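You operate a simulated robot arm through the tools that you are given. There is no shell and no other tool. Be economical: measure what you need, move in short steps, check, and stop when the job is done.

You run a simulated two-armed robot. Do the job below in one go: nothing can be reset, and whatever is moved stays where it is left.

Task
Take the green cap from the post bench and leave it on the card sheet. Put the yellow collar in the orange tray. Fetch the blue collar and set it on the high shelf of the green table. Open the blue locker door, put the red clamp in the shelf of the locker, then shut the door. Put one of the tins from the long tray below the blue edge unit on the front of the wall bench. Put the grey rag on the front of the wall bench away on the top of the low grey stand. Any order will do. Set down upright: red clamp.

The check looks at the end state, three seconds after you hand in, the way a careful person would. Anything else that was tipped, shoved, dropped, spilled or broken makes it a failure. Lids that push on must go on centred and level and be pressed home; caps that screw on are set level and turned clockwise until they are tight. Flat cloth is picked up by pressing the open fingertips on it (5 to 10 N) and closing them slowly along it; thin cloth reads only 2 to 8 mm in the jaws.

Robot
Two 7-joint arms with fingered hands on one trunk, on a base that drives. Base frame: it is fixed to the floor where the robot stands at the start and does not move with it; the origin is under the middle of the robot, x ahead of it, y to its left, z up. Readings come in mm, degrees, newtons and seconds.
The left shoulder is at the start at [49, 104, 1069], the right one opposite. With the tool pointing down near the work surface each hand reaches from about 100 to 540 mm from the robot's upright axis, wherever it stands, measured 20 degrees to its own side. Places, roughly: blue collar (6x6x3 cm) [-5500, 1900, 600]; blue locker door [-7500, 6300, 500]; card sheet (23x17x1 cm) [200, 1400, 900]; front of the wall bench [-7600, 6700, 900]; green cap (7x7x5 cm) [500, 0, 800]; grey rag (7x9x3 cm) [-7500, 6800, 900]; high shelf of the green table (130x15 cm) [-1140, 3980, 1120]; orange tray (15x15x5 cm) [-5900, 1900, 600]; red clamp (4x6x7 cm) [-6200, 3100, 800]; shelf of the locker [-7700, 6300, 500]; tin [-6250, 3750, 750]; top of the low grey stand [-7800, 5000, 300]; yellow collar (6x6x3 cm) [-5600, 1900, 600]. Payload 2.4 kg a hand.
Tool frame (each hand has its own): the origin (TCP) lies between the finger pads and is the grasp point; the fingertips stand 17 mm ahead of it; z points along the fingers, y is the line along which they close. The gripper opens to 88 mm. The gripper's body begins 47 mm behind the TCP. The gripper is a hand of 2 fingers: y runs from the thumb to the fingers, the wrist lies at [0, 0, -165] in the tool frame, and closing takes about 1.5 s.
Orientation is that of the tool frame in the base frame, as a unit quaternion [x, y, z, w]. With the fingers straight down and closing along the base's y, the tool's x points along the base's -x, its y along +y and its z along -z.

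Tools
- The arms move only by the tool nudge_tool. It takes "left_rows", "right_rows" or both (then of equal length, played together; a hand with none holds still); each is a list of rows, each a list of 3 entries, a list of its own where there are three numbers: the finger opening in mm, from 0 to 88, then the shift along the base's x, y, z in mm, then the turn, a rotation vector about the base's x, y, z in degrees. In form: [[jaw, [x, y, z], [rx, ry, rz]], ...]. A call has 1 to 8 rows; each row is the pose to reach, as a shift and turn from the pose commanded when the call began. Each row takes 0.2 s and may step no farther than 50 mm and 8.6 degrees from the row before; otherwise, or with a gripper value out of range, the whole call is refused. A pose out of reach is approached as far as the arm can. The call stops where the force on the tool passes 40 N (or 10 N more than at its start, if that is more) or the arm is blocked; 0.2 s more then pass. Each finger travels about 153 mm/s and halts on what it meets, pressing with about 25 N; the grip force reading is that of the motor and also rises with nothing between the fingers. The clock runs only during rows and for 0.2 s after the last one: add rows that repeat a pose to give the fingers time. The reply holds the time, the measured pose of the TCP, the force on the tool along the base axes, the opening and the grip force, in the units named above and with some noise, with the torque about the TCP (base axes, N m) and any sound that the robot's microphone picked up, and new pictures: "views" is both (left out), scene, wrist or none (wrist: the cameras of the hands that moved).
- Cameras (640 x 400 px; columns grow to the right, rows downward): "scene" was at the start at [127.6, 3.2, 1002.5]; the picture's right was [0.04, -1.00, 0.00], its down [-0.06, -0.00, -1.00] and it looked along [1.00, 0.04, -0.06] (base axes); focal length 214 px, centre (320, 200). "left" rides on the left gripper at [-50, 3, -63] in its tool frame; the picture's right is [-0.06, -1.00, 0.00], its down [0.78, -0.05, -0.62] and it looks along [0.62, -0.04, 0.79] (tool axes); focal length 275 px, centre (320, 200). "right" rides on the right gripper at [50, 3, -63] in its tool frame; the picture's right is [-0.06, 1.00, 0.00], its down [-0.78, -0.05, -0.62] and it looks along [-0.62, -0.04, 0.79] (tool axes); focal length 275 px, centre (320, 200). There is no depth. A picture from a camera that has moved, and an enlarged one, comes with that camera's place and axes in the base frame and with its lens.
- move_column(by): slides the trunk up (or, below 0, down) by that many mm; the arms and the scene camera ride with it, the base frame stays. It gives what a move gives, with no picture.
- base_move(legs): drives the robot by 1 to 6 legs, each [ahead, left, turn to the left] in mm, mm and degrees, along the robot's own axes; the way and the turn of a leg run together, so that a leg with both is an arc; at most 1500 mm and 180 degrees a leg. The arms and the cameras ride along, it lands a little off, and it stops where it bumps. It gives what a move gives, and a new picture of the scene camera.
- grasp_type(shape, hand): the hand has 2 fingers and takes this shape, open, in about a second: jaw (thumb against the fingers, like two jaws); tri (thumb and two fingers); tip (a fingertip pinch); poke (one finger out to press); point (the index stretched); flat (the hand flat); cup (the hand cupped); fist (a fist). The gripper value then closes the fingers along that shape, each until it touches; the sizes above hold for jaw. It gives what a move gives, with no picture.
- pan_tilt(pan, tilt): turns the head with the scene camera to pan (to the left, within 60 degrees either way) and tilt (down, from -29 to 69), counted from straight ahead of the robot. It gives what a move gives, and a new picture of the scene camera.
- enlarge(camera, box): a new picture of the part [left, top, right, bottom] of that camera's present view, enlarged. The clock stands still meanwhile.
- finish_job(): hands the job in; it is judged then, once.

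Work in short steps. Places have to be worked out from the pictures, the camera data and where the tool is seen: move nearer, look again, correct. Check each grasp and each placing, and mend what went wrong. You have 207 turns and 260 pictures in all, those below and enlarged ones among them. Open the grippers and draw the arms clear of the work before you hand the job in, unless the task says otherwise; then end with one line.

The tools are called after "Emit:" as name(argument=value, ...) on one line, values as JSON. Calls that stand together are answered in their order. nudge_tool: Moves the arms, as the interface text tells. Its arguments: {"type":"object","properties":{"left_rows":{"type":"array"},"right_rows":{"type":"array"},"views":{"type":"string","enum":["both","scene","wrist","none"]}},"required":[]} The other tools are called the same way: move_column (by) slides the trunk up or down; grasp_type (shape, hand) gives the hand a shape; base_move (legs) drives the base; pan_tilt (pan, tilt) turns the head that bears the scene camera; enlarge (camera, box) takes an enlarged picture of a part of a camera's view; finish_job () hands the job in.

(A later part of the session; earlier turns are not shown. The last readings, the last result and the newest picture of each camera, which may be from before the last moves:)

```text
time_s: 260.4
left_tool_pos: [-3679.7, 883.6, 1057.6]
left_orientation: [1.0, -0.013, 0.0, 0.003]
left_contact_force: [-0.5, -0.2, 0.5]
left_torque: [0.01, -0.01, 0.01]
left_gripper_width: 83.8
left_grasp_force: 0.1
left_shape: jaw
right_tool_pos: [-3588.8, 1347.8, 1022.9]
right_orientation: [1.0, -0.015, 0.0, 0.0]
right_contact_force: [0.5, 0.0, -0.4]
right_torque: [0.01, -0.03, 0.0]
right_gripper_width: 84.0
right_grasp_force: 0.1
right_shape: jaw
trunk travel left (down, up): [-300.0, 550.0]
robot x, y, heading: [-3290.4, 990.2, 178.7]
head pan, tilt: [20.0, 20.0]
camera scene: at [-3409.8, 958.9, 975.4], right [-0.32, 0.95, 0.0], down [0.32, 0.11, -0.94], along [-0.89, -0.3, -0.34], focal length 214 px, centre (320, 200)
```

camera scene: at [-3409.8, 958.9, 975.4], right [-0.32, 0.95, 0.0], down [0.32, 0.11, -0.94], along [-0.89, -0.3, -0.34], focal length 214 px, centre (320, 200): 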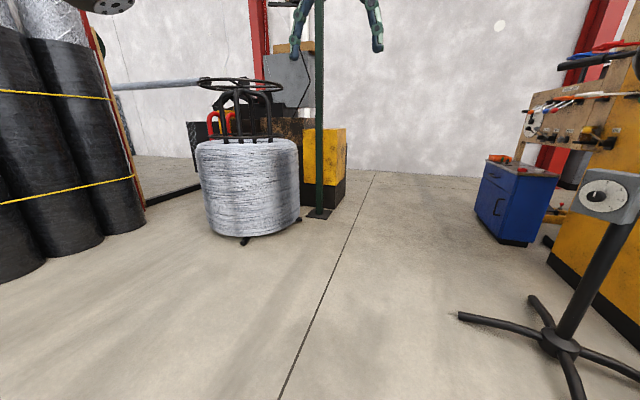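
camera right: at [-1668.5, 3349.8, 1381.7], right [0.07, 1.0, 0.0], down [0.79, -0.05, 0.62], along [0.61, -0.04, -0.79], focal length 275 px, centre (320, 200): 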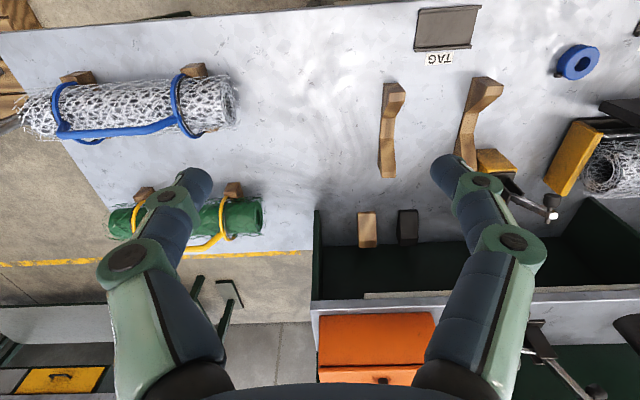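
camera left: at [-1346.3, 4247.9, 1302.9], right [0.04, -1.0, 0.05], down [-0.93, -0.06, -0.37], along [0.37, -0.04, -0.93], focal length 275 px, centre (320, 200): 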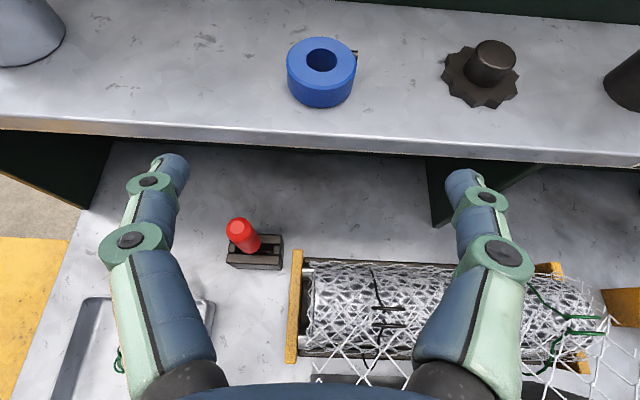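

The way west is clear between the green post (y≈207) and the fan. I draw the right hand in and drive west past both, then turn north at x≈-6600.

Emit:
nudge_tool(right_rows=[[84, [0, -45, 0], [0, 0, 0]], [84, [0, -90, 0], [0, 0, 0]], [84, [0, -135, 0], [0, 0, 0]], [84, [0, -150, 0], [0, 0, 0]]], left_rows=[[84, [20, 0, 0], [0, 0, 0]], [84, [40, -20, 0], [0, 0, 0]], [84, [50, -40, 0], [0, 0, 0]], [84, [60, -60, 0], [0, 0, 0]]], views="none")

Emit:
base_move(legs=[[1000, 230, 1.3], [500, 0, 0], [700, -330, 0], [1100, -150, 0], [0, 0, -90]])

Emit:
pan_tilt(pan=-15, tilt=15)

```text
time_s: 261.4
left_tool_pos: [-3619.9, 823.6, 1059.0]
left_orientation: [1.0, -0.013, 0.001, 0.002]
left_contact_force: [0.0, -0.6, 0.1]
left_torque: [-0.02, 0.01, 0.0]
left_gripper_width: 83.8
left_grasp_force: 0.0
left_shape: jaw
right_tool_pos: [-3586.7, 1198.1, 1023.4]
right_orientation: [1.0, -0.015, -0.001, -0.001]
right_contact_force: [0.0, -0.6, -0.3]
right_torque: [-0.02, -0.01, -0.01]
right_gripper_width: 83.8
right_grasp_force: 0.0
right_shape: jaw
trunk travel left (down, up): [-300.0, 550.0]
robot x, y, heading: [-3289.7, 987.3, 178.7]
head pan, tilt: [20.0, 20.0]
```

```text
time_s: 282.1
left_tool_pos: [-6748.9, 1587.3, 1057.8]
left_orientation: [-0.697, 0.717, 0.001, -0.002]
left_contact_force: [0.6, -0.7, 0.7]
left_torque: [-0.02, 0.0, -0.02]
left_gripper_width: 83.8
left_grasp_force: 0.0
left_shape: jaw
right_tool_pos: [-6373.8, 1554.0, 1022.9]
right_orientation: [-0.694, 0.72, 0.0, 0.001]
right_contact_force: [-0.8, 0.3, -0.3]
right_torque: [0.01, -0.01, 0.03]
right_gripper_width: 83.6
right_grasp_force: 0.1
right_shape: jaw
trunk travel left (down, up): [-300.0, 550.0]
robot x, y, heading: [-6581.2, 1258.1, 88.4]
head pan, tilt: [20.0, 20.0]
camera scene: at [-6609.2, 1379.4, 975.4], right [0.95, 0.32, 0.0], down [0.11, -0.32, -0.94], along [-0.3, 0.89, -0.34], focal length 214 px, centre (320, 200)
```

scene: 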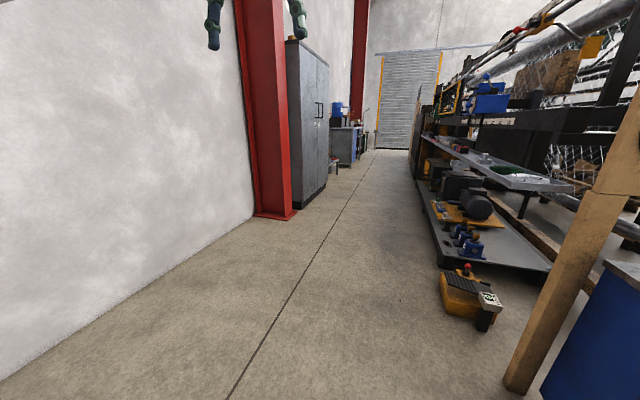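

```text
time_s: 283.1
left_tool_pos: [-6747.2, 1587.3, 1059.0]
left_orientation: [-0.697, 0.717, 0.002, -0.002]
left_contact_force: [-0.1, 0.7, 0.6]
left_torque: [-0.03, 0.0, 0.02]
left_gripper_width: 84.2
left_grasp_force: 0.0
left_shape: jaw
right_tool_pos: [-6372.8, 1553.6, 1023.1]
right_orientation: [-0.695, 0.719, 0.0, 0.002]
right_contact_force: [-0.9, 0.3, 1.2]
right_torque: [0.0, -0.03, 0.02]
right_gripper_width: 83.8
right_grasp_force: 0.0
right_shape: jaw
trunk travel left (down, up): [-300.0, 550.0]
robot x, y, heading: [-6585.0, 1262.3, 88.5]
head pan, tilt: [-15.0, 15.0]
camera scene: at [-6553.2, 1380.7, 983.5], right [0.96, -0.28, 0.0], down [-0.07, -0.25, -0.97], along [0.27, 0.93, -0.26], focal length 214 px, centre (320, 200)
```

scene: 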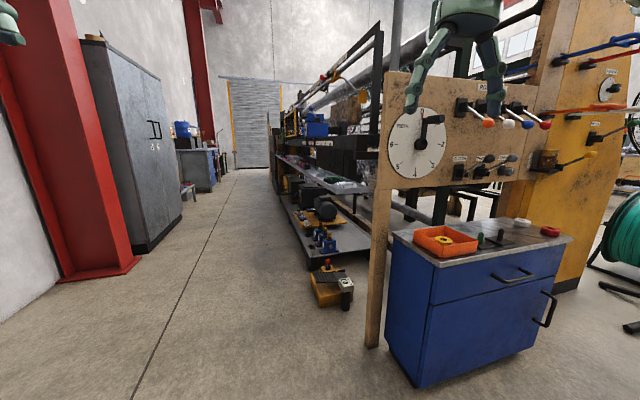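

The aisle along the loom's west side is open. I side-step to x≈-6800, go north to y≈3200 and turn to face the loom (+x).

Emit:
base_move(legs=[[0, 230, 1.5], [1000, 0, 0], [900, 0, 0], [0, 0, -90]])

Emit:
pan_tilt(pan=0, tilt=20)

```text
time_s: 297.8
left_tool_pos: [-6477.2, 3334.6, 1058.1]
left_orientation: [0.01, 1.0, 0.003, -0.001]
left_contact_force: [-0.4, 0.2, 0.2]
left_torque: [0.02, -0.01, 0.0]
left_gripper_width: 83.8
left_grasp_force: 0.1
left_shape: jaw
right_tool_pos: [-6508.7, 2960.9, 1022.2]
right_orientation: [0.012, 1.0, -0.001, 0.001]
right_contact_force: [1.4, -0.2, 0.6]
right_torque: [-0.02, 0.01, -0.01]
right_gripper_width: 84.0
right_grasp_force: 0.2
right_shape: jaw
trunk travel left (down, up): [-300.0, 550.0]
robot x, y, heading: [-6808.0, 3167.1, -1.0]
head pan, tilt: [-15.0, 15.0]
camera scene: at [-6679.1, 3141.9, 983.5], right [-0.27, -0.96, 0.0], down [-0.25, 0.07, -0.97], along [0.93, -0.27, -0.26], focal length 214 px, centre (320, 200)
```

scene: 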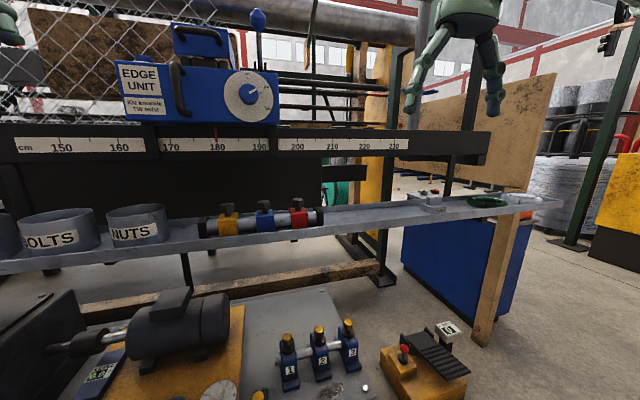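

```text
time_s: 298.6
left_tool_pos: [-6478.6, 3334.8, 1057.8]
left_orientation: [0.01, 1.0, 0.002, -0.001]
left_contact_force: [-0.2, 0.3, 1.5]
left_torque: [0.0, 0.04, 0.0]
left_gripper_width: 83.6
left_grasp_force: 0.0
left_shape: jaw
right_tool_pos: [-6507.7, 2960.6, 1023.0]
right_orientation: [0.012, 1.0, 0.0, 0.002]
right_contact_force: [-0.2, 0.1, -0.5]
right_torque: [0.02, -0.01, 0.01]
right_gripper_width: 83.7
right_grasp_force: 0.0
right_shape: jaw
trunk travel left (down, up): [-300.0, 550.0]
robot x, y, heading: [-6805.1, 3167.0, -0.9]
head pan, tilt: [0.0, 20.0]
camera scene: at [-6675.8, 3166.0, 975.4], right [-0.02, -1.0, 0.0], down [-0.34, 0.01, -0.94], along [0.94, -0.02, -0.34], focal length 214 px, centre (320, 200)
```

scene: 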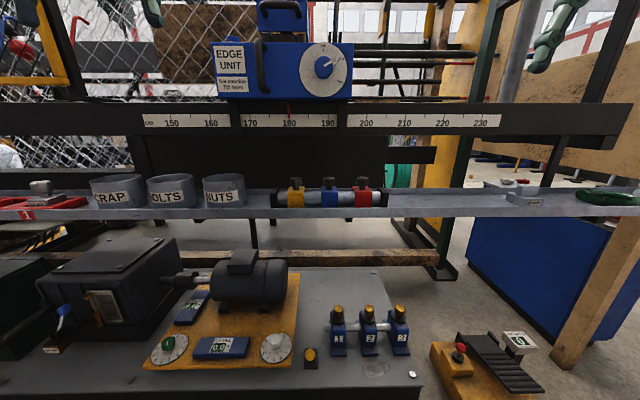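

The long tray carries a rod with yellow, blue and red clamps, and SCRAP/BOLTS/NUTS tins. I enlarge the clamps and look left along the tray for the tins.

Emit:
enlarge(camera="scene", box=[240, 150, 420, 240])

Emit:
pan_tilt(pan=40, tilt=20)

```text
3.56 times, centred on (330, 195) of scene
camera zoom: at [-6675.8, 3166.0, 975.4], right [-0.02, -1.0, 0.0], down [-0.34, 0.01, -0.94], along [0.94, -0.02, -0.34], focal length 763 px, centre (284, 218)
```

zoom: 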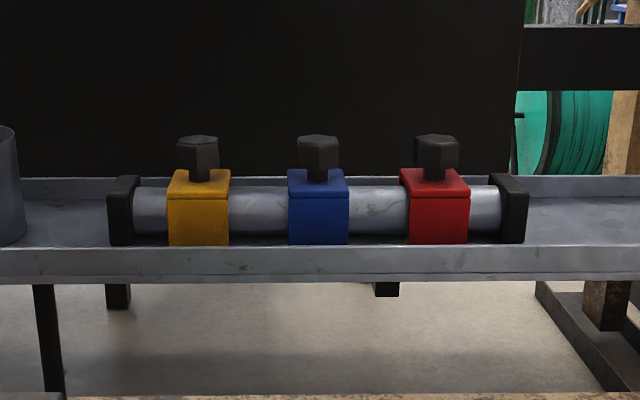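

```text
time_s: 299.7
left_tool_pos: [-6476.9, 3336.2, 1058.5]
left_orientation: [0.009, 1.0, 0.003, -0.001]
left_contact_force: [-0.5, -0.8, -0.2]
left_torque: [0.02, 0.03, 0.04]
left_gripper_width: 83.9
left_grasp_force: 0.0
left_shape: jaw
right_tool_pos: [-6507.6, 2960.6, 1023.6]
right_orientation: [0.012, 1.0, -0.001, 0.001]
right_contact_force: [-0.4, 0.3, 0.6]
right_torque: [-0.02, 0.0, -0.05]
right_gripper_width: 84.1
right_grasp_force: 0.2
right_shape: jaw
trunk travel left (down, up): [-300.0, 550.0]
robot x, y, heading: [-6806.8, 3169.2, -0.7]
head pan, tilt: [40.0, 20.0]
camera scene: at [-6696.6, 3226.2, 975.4], right [0.63, -0.78, 0.0], down [-0.27, -0.22, -0.94], along [0.73, 0.59, -0.34], focal length 214 px, centre (320, 200)
```

scene: 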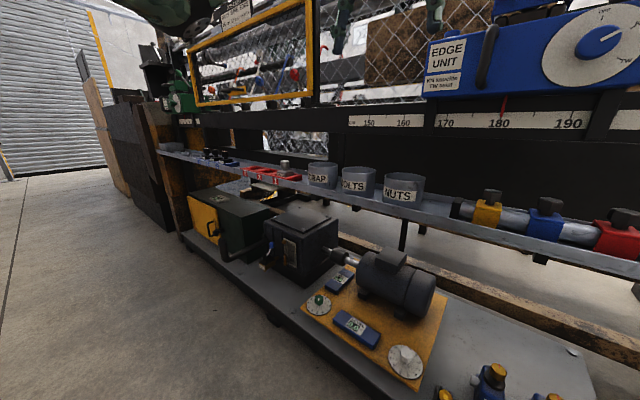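

The red clamp is a saddle on the rod at about [-6200, 3053, 787]; tins at y≈3365, 3480 and 3600. I draw the left hand back and drive 120 mm nearer, then bring the right hand near the clamp for its camera.

Emit:
nudge_tool(left_rows=[[84, [-30, 30, 0], [0, 0, 0]], [84, [-60, 60, 0], [0, 0, 0]], [84, [-80, 90, 0], [0, 0, 0]]], right_rows=[[84, [0, 30, 0], [0, 0, 0]], [84, [0, 60, 0], [0, 0, 0]], [84, [0, 90, 0], [0, 0, 0]]], views="none")

Emit:
base_move(legs=[[120, 0, 0.8]])

Emit:
nudge_tool(right_rows=[[84, [0, 0, -20], [0, 0, 0]]], views="wrist")

```text
time_s: 300.5
left_tool_pos: [-6557.3, 3426.1, 1059.6]
left_orientation: [0.01, 1.0, 0.002, -0.001]
left_contact_force: [0.2, -1.0, 0.7]
left_torque: [0.01, -0.02, -0.01]
left_gripper_width: 83.8
left_grasp_force: 0.1
left_shape: jaw
right_tool_pos: [-6507.7, 3051.4, 1023.5]
right_orientation: [0.013, 1.0, -0.001, 0.001]
right_contact_force: [0.4, -0.2, -0.1]
right_torque: [-0.01, 0.02, -0.01]
right_gripper_width: 83.8
right_grasp_force: 0.1
right_shape: jaw
trunk travel left (down, up): [-300.0, 550.0]
robot x, y, heading: [-6807.4, 3167.7, -0.8]
head pan, tilt: [40.0, 20.0]
```

```text
time_s: 301.7
left_tool_pos: [-6439.0, 3428.8, 1059.5]
left_orientation: [0.003, 1.0, 0.002, -0.001]
left_contact_force: [0.1, -0.6, 0.7]
left_torque: [-0.01, -0.03, 0.0]
left_gripper_width: 83.9
left_grasp_force: 0.0
left_shape: jaw
right_tool_pos: [-6387.2, 3054.0, 1022.6]
right_orientation: [0.006, 1.0, -0.001, 0.001]
right_contact_force: [0.2, 0.0, 0.6]
right_torque: [-0.03, -0.01, 0.0]
right_gripper_width: 83.8
right_grasp_force: 0.2
right_shape: jaw
trunk travel left (down, up): [-300.0, 550.0]
robot x, y, heading: [-6683.8, 3168.3, 0.1]
head pan, tilt: [40.0, 20.0]
camera scene: at [-6576.8, 3226.7, 975.4], right [0.64, -0.77, 0.0], down [-0.26, -0.22, -0.94], along [0.72, 0.6, -0.34], focal length 214 px, centre (320, 200)
```

scene: 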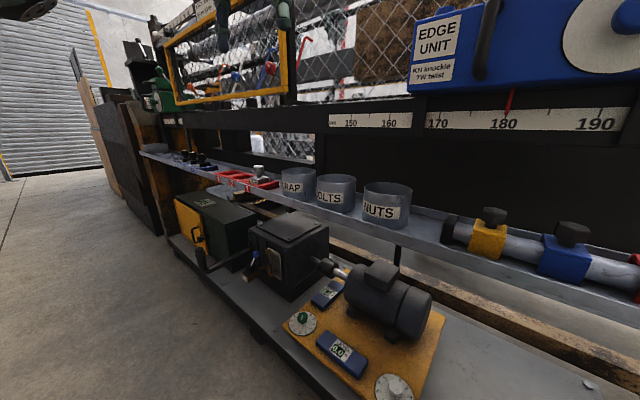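

```text
time_s: 302.1
left_tool_pos: [-6441.2, 3429.6, 1059.8]
left_orientation: [0.003, 1.0, 0.002, -0.001]
left_contact_force: [-0.4, -0.2, 0.2]
left_torque: [-0.02, -0.01, -0.02]
left_gripper_width: 84.0
left_grasp_force: 0.1
left_shape: jaw
right_tool_pos: [-6386.5, 3052.9, 1002.8]
right_orientation: [0.005, 1.0, -0.001, 0.001]
right_contact_force: [0.2, -0.5, 0.9]
right_torque: [-0.02, 0.01, 0.01]
right_gripper_width: 83.9
right_grasp_force: 0.0
right_shape: jaw
trunk travel left (down, up): [-300.0, 550.0]
robot x, y, heading: [-6683.0, 3169.0, 0.0]
head pan, tilt: [40.0, 20.0]
camera right: at [-6435.8, 3056.7, 1066.5], right [0.07, 1.0, 0.0], down [0.78, -0.06, 0.62], along [0.62, -0.05, -0.78], focal length 275 px, centre (320, 200)
```

right: 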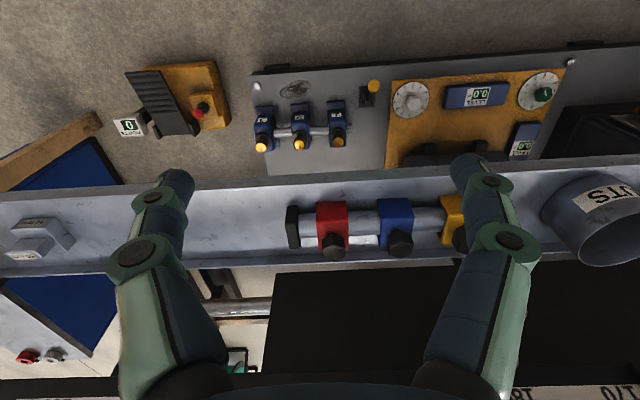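

The rays cross at about [-6150, 3050, 768] for the red clamp body; the ruler beam is behind at x≈-6090 and the edge unit above z≈1025. I lower the trunk 150 mm so the forearm stays under the edge unit, then approach over the clamp's knob.

Emit:
move_column(by=-150)

Emit:
nudge_tool(right_rows=[[70, [45, 0, 20], [0, 0, 0]], [70, [90, 0, 20], [0, 0, 0]], [70, [135, 0, 20], [0, 0, 0]], [70, [175, 0, 20], [0, 0, 0]], [70, [205, 0, 20], [0, 0, 0]]], views="wrist")

Emit:
pan_tilt(pan=-5, tilt=10)

```text
time_s: 303.9
left_tool_pos: [-6440.0, 3429.4, 909.3]
left_orientation: [0.003, 1.0, 0.002, -0.002]
left_contact_force: [-0.6, 0.3, 0.2]
left_torque: [-0.04, -0.01, -0.03]
left_gripper_width: 83.9
left_grasp_force: 0.0
left_shape: jaw
right_tool_pos: [-6385.2, 3054.2, 852.8]
right_orientation: [0.006, 1.0, 0.0, 0.001]
right_contact_force: [-0.2, -0.1, 0.1]
right_torque: [0.0, -0.03, 0.0]
right_gripper_width: 84.1
right_grasp_force: 0.0
right_shape: jaw
trunk travel left (down, up): [-150.0, 700.0]
robot x, y, heading: [-6683.1, 3168.0, 0.2]
head pan, tilt: [40.0, 20.0]
```

```text
time_s: 305.1
left_tool_pos: [-6439.6, 3428.7, 908.9]
left_orientation: [0.002, 1.0, 0.003, 0.0]
left_contact_force: [-0.1, -0.7, 0.3]
left_torque: [-0.01, 0.03, 0.02]
left_gripper_width: 84.0
left_grasp_force: 0.0
left_shape: jaw
right_tool_pos: [-6180.9, 3052.9, 873.6]
right_orientation: [0.004, 1.0, -0.001, 0.001]
right_contact_force: [0.4, -0.4, 0.1]
right_torque: [0.0, -0.01, 0.0]
right_gripper_width: 69.9
right_grasp_force: 0.2
right_shape: jaw
trunk travel left (down, up): [-150.0, 700.0]
robot x, y, heading: [-6685.5, 3163.9, -0.1]
head pan, tilt: [40.0, 20.0]
camera right: at [-6231.3, 3056.0, 935.9], right [0.07, 1.0, 0.0], down [0.78, -0.06, 0.62], along [0.62, -0.05, -0.78], focal length 275 px, centre (320, 200)
```

right: 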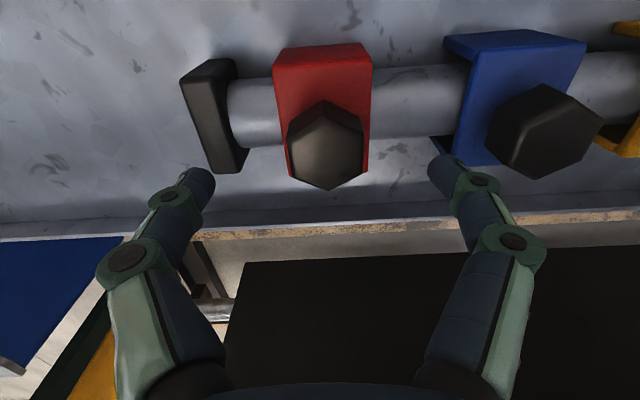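

```text
time_s: 306.2
left_tool_pos: [-6439.3, 3429.4, 909.2]
left_orientation: [0.002, 1.0, 0.002, -0.001]
left_contact_force: [-0.1, 1.1, -0.3]
left_torque: [0.0, 0.0, 0.02]
left_gripper_width: 84.0
left_grasp_force: 0.1
left_shape: jaw
right_tool_pos: [-6183.1, 3053.9, 872.5]
right_orientation: [0.005, 1.0, -0.001, 0.001]
right_contact_force: [0.0, -0.6, 0.1]
right_torque: [0.0, 0.01, 0.0]
right_gripper_width: 70.1
right_grasp_force: 0.0
right_shape: jaw
trunk travel left (down, up): [-150.0, 700.0]
robot x, y, heading: [-6681.8, 3166.0, -0.1]
head pan, tilt: [-5.0, 10.0]
camera scene: at [-6549.1, 3158.8, 842.5], right [-0.09, -1.0, 0.0], down [-0.17, 0.02, -0.98], along [0.98, -0.09, -0.17], focal length 214 px, centre (320, 200)
```

scene: 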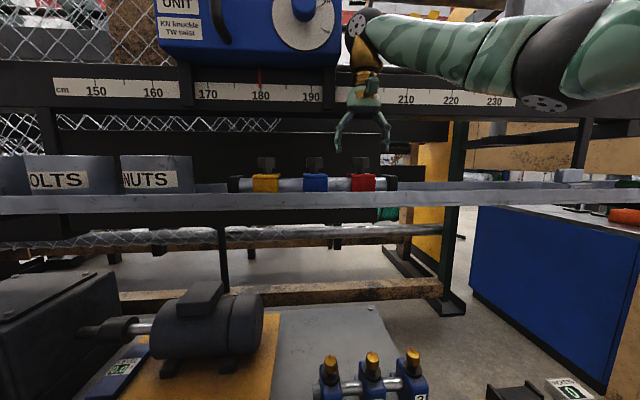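

Both views agree: the knob's top is at about [-6187, 3054, 851], right under the hand. I narrow the jaws to 50 mm (the blue clamp is beside) and go down around the knob.

Emit:
nudge_tool(right_rows=[[50, [-4, 1, 0], [0, 0, 0]], [50, [-5, 1, 0], [0, 0, 0]], [50, [-5, 1, -15], [0, 0, 0]], [50, [-5, 1, -25], [0, 0, 0]], [50, [-5, 1, -32], [0, 0, 0]], [50, [-5, 1, -32], [0, 0, 0]]], views="both")

```text
time_s: 307.6
left_tool_pos: [-6439.0, 3429.2, 909.2]
left_orientation: [0.002, 1.0, 0.003, -0.001]
left_contact_force: [0.0, -0.7, -0.4]
left_torque: [-0.01, 0.02, -0.07]
left_gripper_width: 84.1
left_grasp_force: 0.1
left_shape: jaw
right_tool_pos: [-6185.9, 3055.8, 840.5]
right_orientation: [0.006, 1.0, 0.0, 0.001]
right_contact_force: [0.9, 0.8, 0.5]
right_torque: [0.0, -0.02, 0.05]
right_gripper_width: 50.5
right_grasp_force: 0.1
right_shape: jaw
trunk travel left (down, up): [-150.0, 700.0]
robot x, y, heading: [-6684.3, 3164.9, -0.1]
head pan, tilt: [-5.0, 10.0]
camera scene: at [-6549.1, 3158.7, 842.5], right [-0.09, -1.0, 0.0], down [-0.17, 0.02, -0.98], along [0.98, -0.09, -0.17], focal length 214 px, centre (320, 200)
camera right: at [-6236.0, 3057.8, 903.9], right [0.07, 1.0, 0.0], down [0.78, -0.06, 0.62], along [0.62, -0.05, -0.78], focal length 275 px, centre (320, 200)
```

scene: 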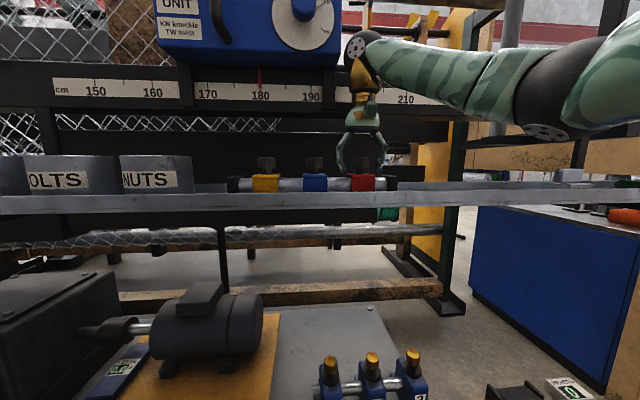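
right: 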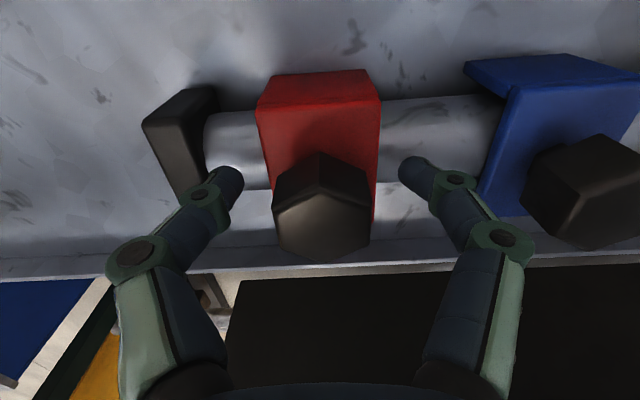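

The knob is centred between the fingertips. I close on it.

Emit:
nudge_tool(right_rows=[[35, [-2, 0, -1], [0, 0, 0]], [20, [-2, 0, -1], [0, 0, 0]], [15, [-2, 0, -1], [0, 0, 0]], [15, [-2, 0, -1], [0, 0, 0]]], views="none")

Emit:
nudge_tool(right_rows=[[15, [0, 0, 5], [0, 0, 0]], [15, [0, 0, 15], [0, 0, 0]], [15, [0, 0, 30], [0, 0, 0]], [15, [0, 0, 45], [0, 0, 0]]], views="both")

```text
time_s: 308.6
left_tool_pos: [-6439.5, 3429.7, 909.3]
left_orientation: [0.002, 1.0, 0.002, -0.001]
left_contact_force: [-0.6, -0.4, 0.0]
left_torque: [0.01, -0.01, -0.01]
left_gripper_width: 84.1
left_grasp_force: 0.0
left_shape: jaw
right_tool_pos: [-6188.0, 3054.7, 840.8]
right_orientation: [0.005, 1.0, 0.0, 0.001]
right_contact_force: [-2.1, -0.4, 2.4]
right_torque: [0.01, -0.02, 0.04]
right_gripper_width: 3.9
right_grasp_force: 24.8
right_shape: jaw
trunk travel left (down, up): [-150.0, 700.0]
robot x, y, heading: [-6685.5, 3167.9, -0.2]
head pan, tilt: [-5.0, 10.0]
```

```text
time_s: 309.6
left_tool_pos: [-6440.2, 3428.8, 908.6]
left_orientation: [0.003, 1.0, 0.003, 0.0]
left_contact_force: [0.0, 0.0, 1.1]
left_torque: [-0.02, 0.0, 0.02]
left_gripper_width: 83.9
left_grasp_force: 0.1
left_shape: jaw
right_tool_pos: [-6187.1, 3055.1, 885.2]
right_orientation: [0.005, 1.0, 0.0, 0.001]
right_contact_force: [0.7, -0.6, -1.0]
right_torque: [0.04, 0.02, -0.03]
right_gripper_width: 4.1
right_grasp_force: 25.0
right_shape: jaw
trunk travel left (down, up): [-150.0, 700.0]
robot x, y, heading: [-6683.9, 3167.4, -0.2]
head pan, tilt: [-5.0, 10.0]
camera scene: at [-6549.1, 3158.7, 842.5], right [-0.09, -1.0, 0.0], down [-0.17, 0.02, -0.98], along [0.98, -0.09, -0.17], focal length 214 px, centre (320, 200)
camera right: at [-6237.2, 3057.5, 948.7], right [0.07, 1.0, 0.0], down [0.78, -0.06, 0.62], along [0.62, -0.05, -0.78], focal length 275 px, centre (320, 200)
```

scene: 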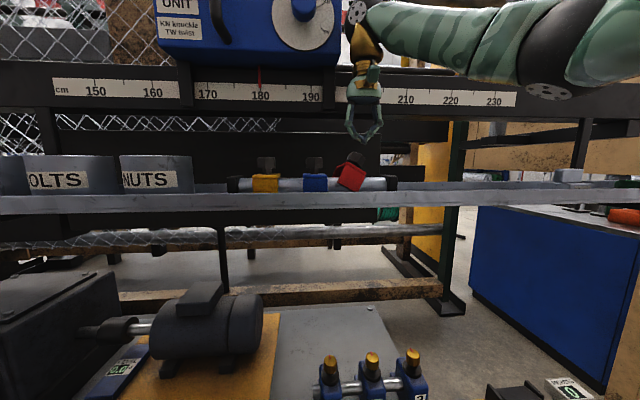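
right: 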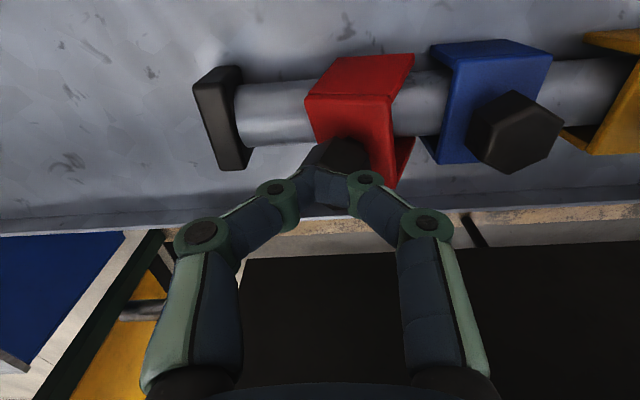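

The fingers closed to 4 mm: the knob slipped out and the clamp now sits askew on the rod. I take an enlarged look before correcting.

Emit:
enlarge(camera="scene", box=[220, 90, 440, 230])

Emit:
nudge_tool(right_rows=[[50, [0, 0, 0], [0, 0, 0]], [60, [0, 0, 10], [0, 0, 0]], [60, [-20, 0, 40], [0, 0, 0]], [60, [-40, 0, 50], [0, 0, 0]]], views="wrist")

```text
2.86 times, centred on (330, 160) of scene
camera zoom: at [-6549.1, 3158.7, 842.5], right [-0.09, -1.0, 0.0], down [-0.17, 0.02, -0.98], along [0.98, -0.09, -0.17], focal length 613 px, centre (291, 314)
```

zoom: 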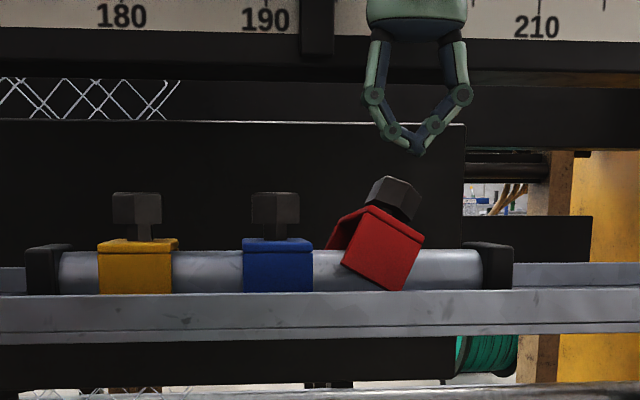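

```text
time_s: 310.6
left_tool_pos: [-6439.9, 3428.8, 909.1]
left_orientation: [0.002, 1.0, 0.002, -0.001]
left_contact_force: [0.3, 0.2, -1.3]
left_torque: [0.02, -0.02, 0.01]
left_gripper_width: 84.1
left_grasp_force: 0.0
left_shape: jaw
right_tool_pos: [-6227.7, 3056.2, 935.4]
right_orientation: [0.006, 1.0, -0.001, 0.001]
right_contact_force: [-0.1, -0.1, -0.7]
right_torque: [0.01, -0.04, -0.03]
right_gripper_width: 59.6
right_grasp_force: 0.0
right_shape: jaw
trunk travel left (down, up): [-150.0, 700.0]
robot x, y, heading: [-6685.1, 3171.1, -0.0]
head pan, tilt: [-5.0, 10.0]
camera right: at [-6277.5, 3058.1, 998.0], right [0.07, 1.0, 0.0], down [0.78, -0.06, 0.62], along [0.62, -0.05, -0.78], focal length 275 px, centre (320, 200)
```

right: 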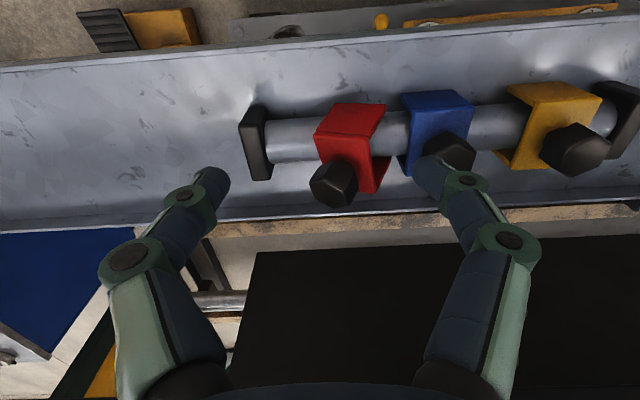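

The enlarged view shows the saddle clamp leaning about 27° toward -y with its knob (on a thin stem) at about [-6173, 3059, 849]. I tilt the right hand 27° about x to match the knob's axis and approach along that axis.

Emit:
nudge_tool(right_rows=[[60, [14, -6, 0], [7, 0, 0]], [50, [28, -13, -5], [14, 0, 0]], [48, [42, -19, -15], [21, 0, 0]], [48, [54, -25, -31], [27, 0, 0]], [48, [54, -25, -31], [27, 0, 0]]], views="both")

```text
time_s: 311.8
left_tool_pos: [-6439.2, 3427.7, 908.3]
left_orientation: [0.002, 1.0, 0.003, 0.0]
left_contact_force: [0.0, -0.7, -0.8]
left_torque: [0.02, -0.01, -0.01]
left_gripper_width: 83.9
left_grasp_force: 0.1
left_shape: jaw
right_tool_pos: [-6173.1, 3031.1, 903.5]
right_orientation: [0.005, 0.972, 0.233, 0.0]
right_contact_force: [0.0, -0.2, -0.2]
right_torque: [0.0, -0.02, 0.04]
right_gripper_width: 48.5
right_grasp_force: 0.0
right_shape: jaw
trunk travel left (down, up): [-150.0, 700.0]
robot x, y, heading: [-6685.0, 3166.9, -0.1]
head pan, tilt: [-5.0, 10.0]
camera scene: at [-6549.1, 3158.7, 842.5], right [-0.09, -1.0, 0.0], down [-0.17, 0.02, -0.98], along [0.98, -0.09, -0.17], focal length 214 px, centre (320, 200)
camera right: at [-6223.2, 3003.2, 961.6], right [0.07, 0.89, 0.45], down [0.78, -0.33, 0.53], along [0.62, 0.32, -0.72], focal length 275 px, centre (320, 200)
```

scene: 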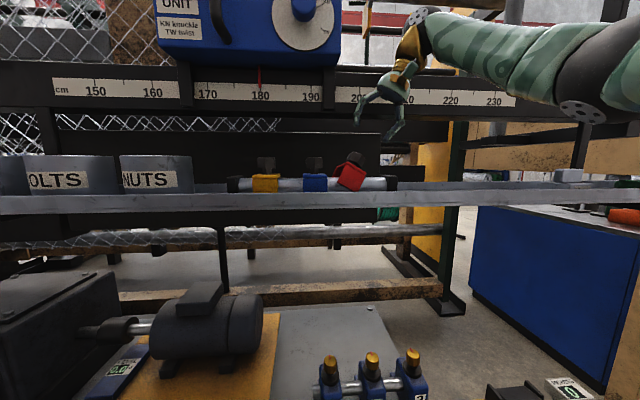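
right: 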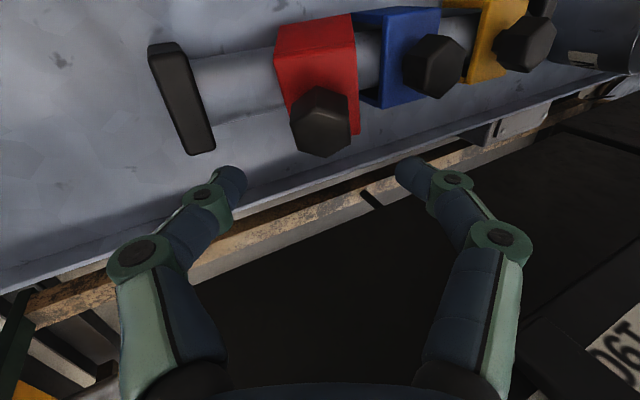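

In the tilted frame the knob is centred within 4 mm. I advance 48 mm along the tool axis and check.

Emit:
nudge_tool(right_rows=[[48, [3, 10, -20], [0, 0, 0]], [48, [4, 17, -34], [0, 0, 0]], [48, [4, 22, -43], [0, 0, 0]], [48, [4, 22, -43], [0, 0, 0]]], views="wrist")

```text
time_s: 312.8
left_tool_pos: [-6439.0, 3428.1, 910.2]
left_orientation: [0.002, 1.0, 0.002, -0.001]
left_contact_force: [0.7, -1.0, -0.2]
left_torque: [-0.03, 0.0, 0.01]
left_gripper_width: 83.8
left_grasp_force: 0.1
left_shape: jaw
right_tool_pos: [-6169.2, 3052.3, 860.7]
right_orientation: [0.005, 0.972, 0.233, 0.0]
right_contact_force: [0.2, 0.5, 0.5]
right_torque: [0.01, -0.03, -0.02]
right_gripper_width: 48.3
right_grasp_force: 0.1
right_shape: jaw
trunk travel left (down, up): [-150.0, 700.0]
robot x, y, heading: [-6685.9, 3166.9, -0.1]
head pan, tilt: [-5.0, 10.0]
camera right: at [-6219.5, 3025.8, 918.4], right [0.07, 0.89, 0.45], down [0.78, -0.33, 0.53], along [0.62, 0.32, -0.72], focal length 275 px, centre (320, 200)
```

right: 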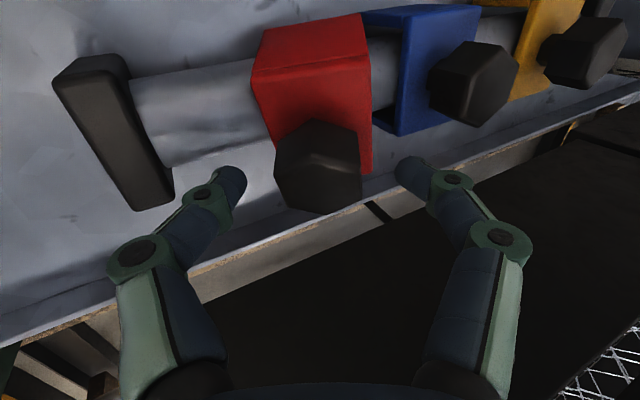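

The knob's width says its top is only level with my fingertips. I advance 14 mm more and 5 mm in x, then close.

Emit:
nudge_tool(right_rows=[[48, [5, 3, -6], [0, 0, 0]], [48, [5, 6, -13], [0, 0, 0]], [48, [5, 6, -13], [0, 0, 0]], [30, [5, 6, -13], [0, 0, 0]], [22, [5, 6, -13], [0, 0, 0]], [22, [5, 6, -13], [0, 0, 0]], [22, [5, 6, -13], [0, 0, 0]]], views="wrist")

```text
time_s: 314.4
left_tool_pos: [-6440.8, 3427.7, 909.1]
left_orientation: [0.002, 1.0, 0.003, -0.002]
left_contact_force: [-0.5, 0.0, 0.2]
left_torque: [0.0, 0.0, -0.01]
left_gripper_width: 84.1
left_grasp_force: 0.0
left_shape: jaw
right_tool_pos: [-6164.0, 3058.5, 847.8]
right_orientation: [0.005, 0.973, 0.232, 0.0]
right_contact_force: [0.4, 0.5, -0.4]
right_torque: [-0.02, -0.03, 0.0]
right_gripper_width: 20.8
right_grasp_force: 24.5
right_shape: jaw
trunk travel left (down, up): [-150.0, 700.0]
robot x, y, heading: [-6685.0, 3166.5, -0.1]
head pan, tilt: [-5.0, 10.0]
camera right: at [-6214.0, 3031.7, 905.8], right [0.07, 0.89, 0.45], down [0.78, -0.33, 0.53], along [0.62, 0.32, -0.72], focal length 275 px, centre (320, 200)
```

right: 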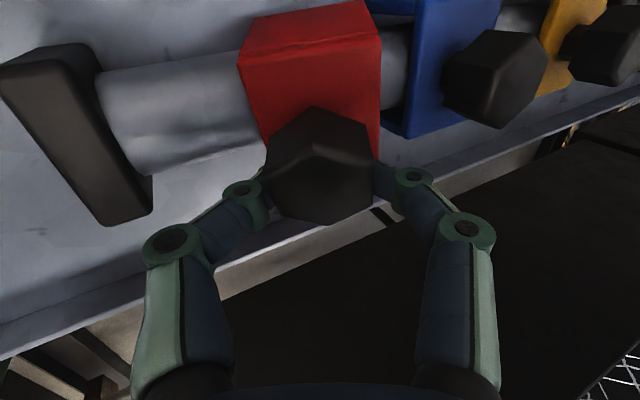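

The jaws hold the knob at 21 mm. I lift slowly straight up and check.

Emit:
nudge_tool(right_rows=[[20, [0, 0, 6], [0, 0, 0]], [20, [0, -2, 15], [0, 0, 0]], [20, [0, -4, 30], [0, 0, 0]], [20, [-2, -8, 50], [0, 0, 0]]], views="both")

```text
time_s: 315.4
left_tool_pos: [-6441.1, 3429.6, 908.3]
left_orientation: [0.003, 1.0, 0.004, 0.0]
left_contact_force: [-0.4, -0.4, 0.3]
left_torque: [-0.01, 0.0, -0.03]
left_gripper_width: 83.7
left_grasp_force: 0.1
left_shape: jaw
right_tool_pos: [-6167.0, 3048.5, 898.1]
right_orientation: [0.005, 0.973, 0.233, 0.0]
right_contact_force: [0.0, -0.4, -0.3]
right_torque: [-0.01, 0.02, -0.01]
right_gripper_width: 2.7
right_grasp_force: 24.9
right_shape: jaw
trunk travel left (down, up): [-150.0, 700.0]
robot x, y, heading: [-6683.6, 3169.4, -0.0]
head pan, tilt: [-5.0, 10.0]
camera scene: at [-6549.1, 3158.7, 842.5], right [-0.09, -1.0, 0.0], down [-0.17, 0.02, -0.98], along [0.98, -0.09, -0.17], focal length 214 px, centre (320, 200)
camera right: at [-6216.8, 3022.9, 956.2], right [0.07, 0.89, 0.45], down [0.78, -0.33, 0.53], along [0.62, 0.32, -0.72], focal length 275 px, centre (320, 200)
```

scene: 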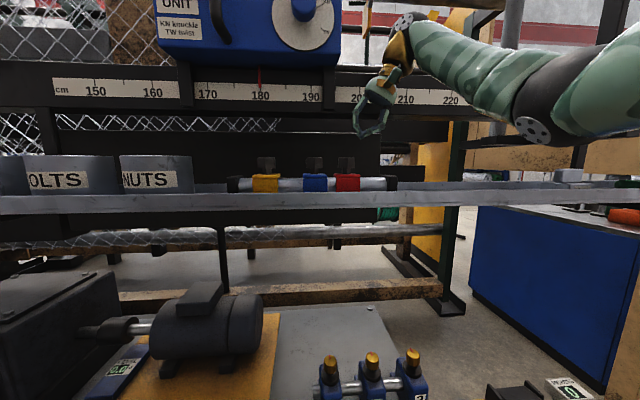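
right: 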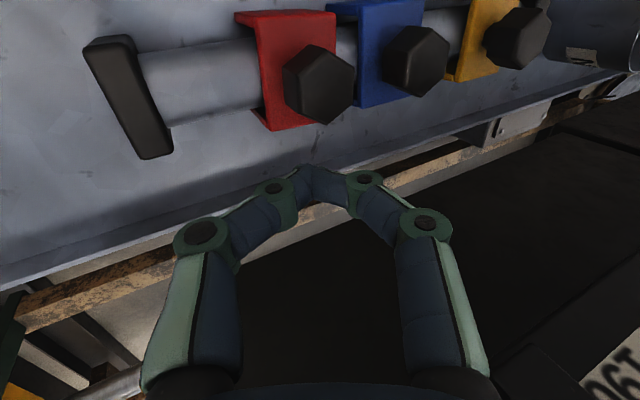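

It slipped again but the clamp is now upright, sitting beside the blue one. Better: grip its 60 mm body front-to-back. I first bring the hand upright and back.

Emit:
nudge_tool(right_rows=[[40, [-18, 5, 10], [-7, 0, 0]], [60, [-36, 10, 20], [-14, 0, 0]], [86, [-54, 15, 30], [-21, 0, 0]], [86, [-73, 22, 35], [-27, 0, 0]]], views="none")

Emit:
nudge_tool(right_rows=[[86, [0, 0, 0], [0, 0, 8.5]], [86, [0, 0, 0], [0, 0, 17]], [86, [0, 0, 0], [0, 0, 25.5]], [86, [0, 0, 0], [0, 0, 34]], [86, [0, 0, 0], [0, 0, 42.5]], [86, [0, 0, 0], [0, 0, 51]], [86, [0, 0, 0], [0, 0, 59.5]], [86, [0, 0, 0], [0, 0, 68]]], views="none")

Emit:
nudge_tool(right_rows=[[86, [0, 0, 0], [0, 0, 7]], [86, [0, 0, 0], [0, 0, 14]], [86, [0, 0, 0], [0, 0, 22]], [86, [25, 0, 0], [0, 0, 22]], [86, [50, 0, 0], [0, 0, 22]]], views="both")

```text
time_s: 316.4
left_tool_pos: [-6439.9, 3429.6, 909.7]
left_orientation: [0.002, 1.0, 0.002, 0.0]
left_contact_force: [-0.2, 0.5, 0.5]
left_torque: [0.03, 0.03, 0.02]
left_gripper_width: 83.8
left_grasp_force: 0.0
left_shape: jaw
right_tool_pos: [-6239.7, 3072.3, 932.3]
right_orientation: [0.006, 1.0, -0.001, 0.001]
right_contact_force: [0.8, 0.3, -0.4]
right_torque: [-0.01, 0.0, -0.02]
right_gripper_width: 85.9
right_grasp_force: 0.2
right_shape: jaw
trunk travel left (down, up): [-150.0, 700.0]
robot x, y, heading: [-6684.6, 3169.3, 0.2]
head pan, tilt: [-5.0, 10.0]
```

```text
time_s: 318.2
left_tool_pos: [-6439.4, 3429.4, 908.7]
left_orientation: [0.003, 1.0, 0.003, -0.001]
left_contact_force: [-0.4, -0.1, -0.1]
left_torque: [0.01, 0.02, 0.05]
left_gripper_width: 83.8
left_grasp_force: 0.1
left_shape: jaw
right_tool_pos: [-6239.7, 3070.9, 933.2]
right_orientation: [-0.556, 0.831, 0.0, 0.001]
right_contact_force: [-0.2, 0.2, -0.7]
right_torque: [0.0, 0.02, 0.0]
right_gripper_width: 85.9
right_grasp_force: 0.0
right_shape: jaw
trunk travel left (down, up): [-150.0, 700.0]
robot x, y, heading: [-6682.5, 3167.3, -0.0]
head pan, tilt: [-5.0, 10.0]
```

```text
time_s: 319.4
left_tool_pos: [-6439.3, 3427.7, 908.8]
left_orientation: [0.002, 1.0, 0.003, -0.001]
left_contact_force: [-0.2, -1.2, -0.5]
left_torque: [0.01, 0.01, 0.0]
left_gripper_width: 83.9
left_grasp_force: 0.0
left_shape: jaw
right_tool_pos: [-6190.1, 3073.2, 933.8]
right_orientation: [-0.703, 0.711, 0.0, 0.0]
right_contact_force: [0.8, 0.4, 0.1]
right_torque: [-0.01, -0.02, 0.02]
right_gripper_width: 86.2
right_grasp_force: 0.1
right_shape: jaw
trunk travel left (down, up): [-150.0, 700.0]
robot x, y, heading: [-6684.8, 3166.4, -0.0]
head pan, tilt: [-5.0, 10.0]
camera scene: at [-6549.2, 3158.7, 842.5], right [-0.09, -1.0, 0.0], down [-0.17, 0.02, -0.98], along [0.98, -0.09, -0.17], focal length 214 px, centre (320, 200)
camera right: at [-6193.6, 3021.4, 996.6], right [-1.0, 0.07, 0.0], down [0.06, 0.78, 0.62], along [0.04, 0.62, -0.78], focal length 275 px, centre (320, 200)
```

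scene: 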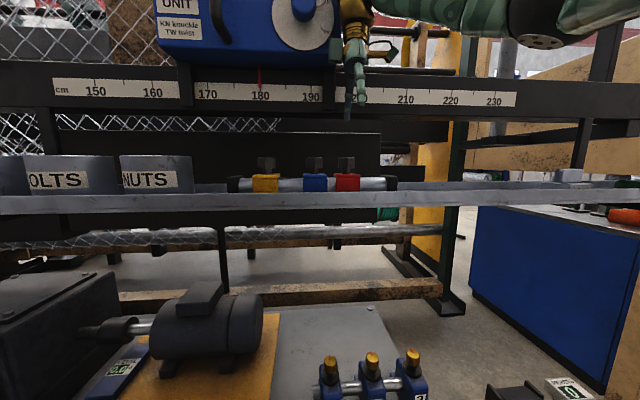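
right: 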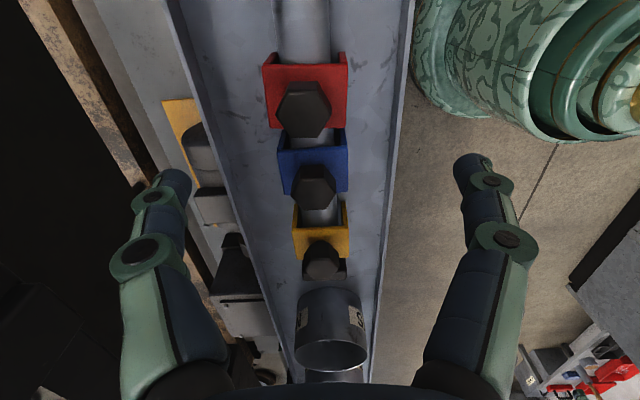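

From this angle the red clamp's body is at about [-6181, 3077], 55 mm wide across the jaws, with room for the fingers inside the tray. I go down around it.

Emit:
nudge_tool(right_rows=[[86, [9, 4, -30], [0, 0, 0]], [86, [9, 4, -65], [0, 0, 0]], [86, [9, 4, -90], [0, 0, 0]], [86, [9, 4, -105], [0, 0, 0]], [86, [9, 4, -105], [0, 0, 0]]], views="wrist")

```text
time_s: 320.6
left_tool_pos: [-6440.4, 3429.5, 909.9]
left_orientation: [0.003, 1.0, 0.002, -0.001]
left_contact_force: [-0.1, 0.0, 0.1]
left_torque: [0.01, -0.01, 0.02]
left_gripper_width: 84.0
left_grasp_force: 0.1
left_shape: jaw
right_tool_pos: [-6180.4, 3076.1, 827.6]
right_orientation: [-0.703, 0.711, 0.0, 0.001]
right_contact_force: [-0.3, -0.5, -0.7]
right_torque: [0.02, -0.02, 0.02]
right_gripper_width: 85.9
right_grasp_force: 0.1
right_shape: jaw
trunk travel left (down, up): [-150.0, 700.0]
robot x, y, heading: [-6684.1, 3166.7, -0.4]
head pan, tilt: [-5.0, 10.0]
camera right: at [-6184.8, 3024.9, 890.9], right [-1.0, 0.07, 0.0], down [0.06, 0.78, 0.62], along [0.05, 0.62, -0.78], focal length 275 px, centre (320, 200)
```

right: 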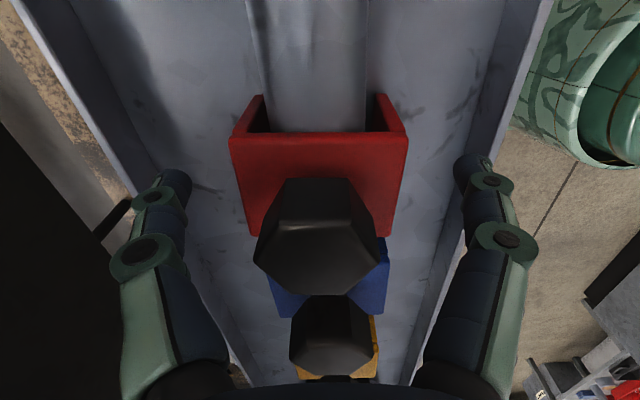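

The body is between the fingers; I shift 4 mm in +y, go down 9 mm and close.

Emit:
nudge_tool(right_rows=[[86, [0, 4, -9], [0, 0, 0]], [86, [0, 4, -9], [0, 0, 0]], [60, [0, 4, -9], [0, 0, 0]], [45, [0, 4, -9], [0, 0, 0]], [40, [0, 4, -9], [0, 0, 0]], [40, [0, 4, -9], [0, 0, 0]]], views="wrist")

```text
time_s: 322.0
left_tool_pos: [-6440.2, 3429.6, 909.4]
left_orientation: [0.003, 1.0, 0.002, -0.001]
left_contact_force: [0.4, -1.0, 0.8]
left_torque: [-0.02, 0.01, 0.02]
left_gripper_width: 83.8
left_grasp_force: 0.0
left_shape: jaw
right_tool_pos: [-6181.5, 3080.3, 819.5]
right_orientation: [-0.704, 0.71, 0.0, 0.0]
right_contact_force: [-0.2, 0.8, -0.8]
right_torque: [-0.04, -0.03, 0.01]
right_gripper_width: 45.2
right_grasp_force: 25.4
right_shape: jaw
trunk travel left (down, up): [-150.0, 700.0]
robot x, y, heading: [-6683.4, 3166.4, -0.0]
head pan, tilt: [-5.0, 10.0]
camera right: at [-6184.7, 3029.1, 882.2], right [-1.0, 0.07, 0.0], down [0.06, 0.78, 0.62], along [0.05, 0.62, -0.78], focal length 275 px, centre (320, 200)
```

right: 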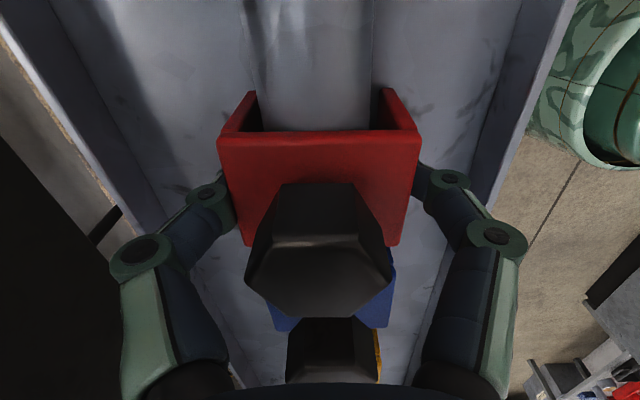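

Held at 45 mm with 25 N. I lift straight up and check.

Emit:
nudge_tool(right_rows=[[40, [0, 0, 8], [0, 0, 0]], [40, [0, 0, 25], [0, 0, 0]], [40, [0, 0, 50], [0, 0, 0]], [40, [0, 0, 75], [0, 0, 0]]], views="both")

```text
time_s: 323.0
left_tool_pos: [-6440.7, 3428.9, 909.7]
left_orientation: [0.002, 1.0, 0.002, 0.0]
left_contact_force: [-0.4, 0.7, -0.2]
left_torque: [-0.01, -0.02, 0.0]
left_gripper_width: 84.1
left_grasp_force: 0.0
left_shape: jaw
right_tool_pos: [-6180.6, 3078.8, 893.9]
right_orientation: [-0.703, 0.711, 0.001, 0.001]
right_contact_force: [0.0, 0.3, -1.1]
right_torque: [0.01, 0.03, -0.03]
right_gripper_width: 45.3
right_grasp_force: 24.5
right_shape: jaw
trunk travel left (down, up): [-150.0, 700.0]
robot x, y, heading: [-6685.3, 3166.8, 0.2]
head pan, tilt: [-5.0, 10.0]
camera scene: at [-6550.0, 3158.2, 842.6], right [-0.09, -1.0, 0.0], down [-0.17, 0.02, -0.98], along [0.98, -0.09, -0.17], focal length 214 px, centre (320, 200)
camera right: at [-6185.6, 3029.1, 957.8], right [-1.0, 0.07, 0.0], down [0.06, 0.78, 0.62], along [0.05, 0.62, -0.78], focal length 275 px, centre (320, 200)
```

scene: 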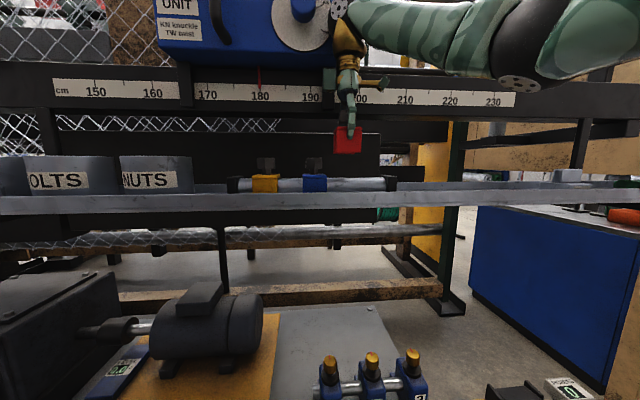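
right: 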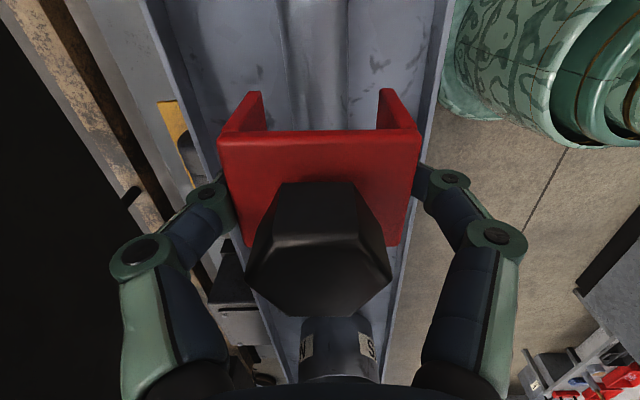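

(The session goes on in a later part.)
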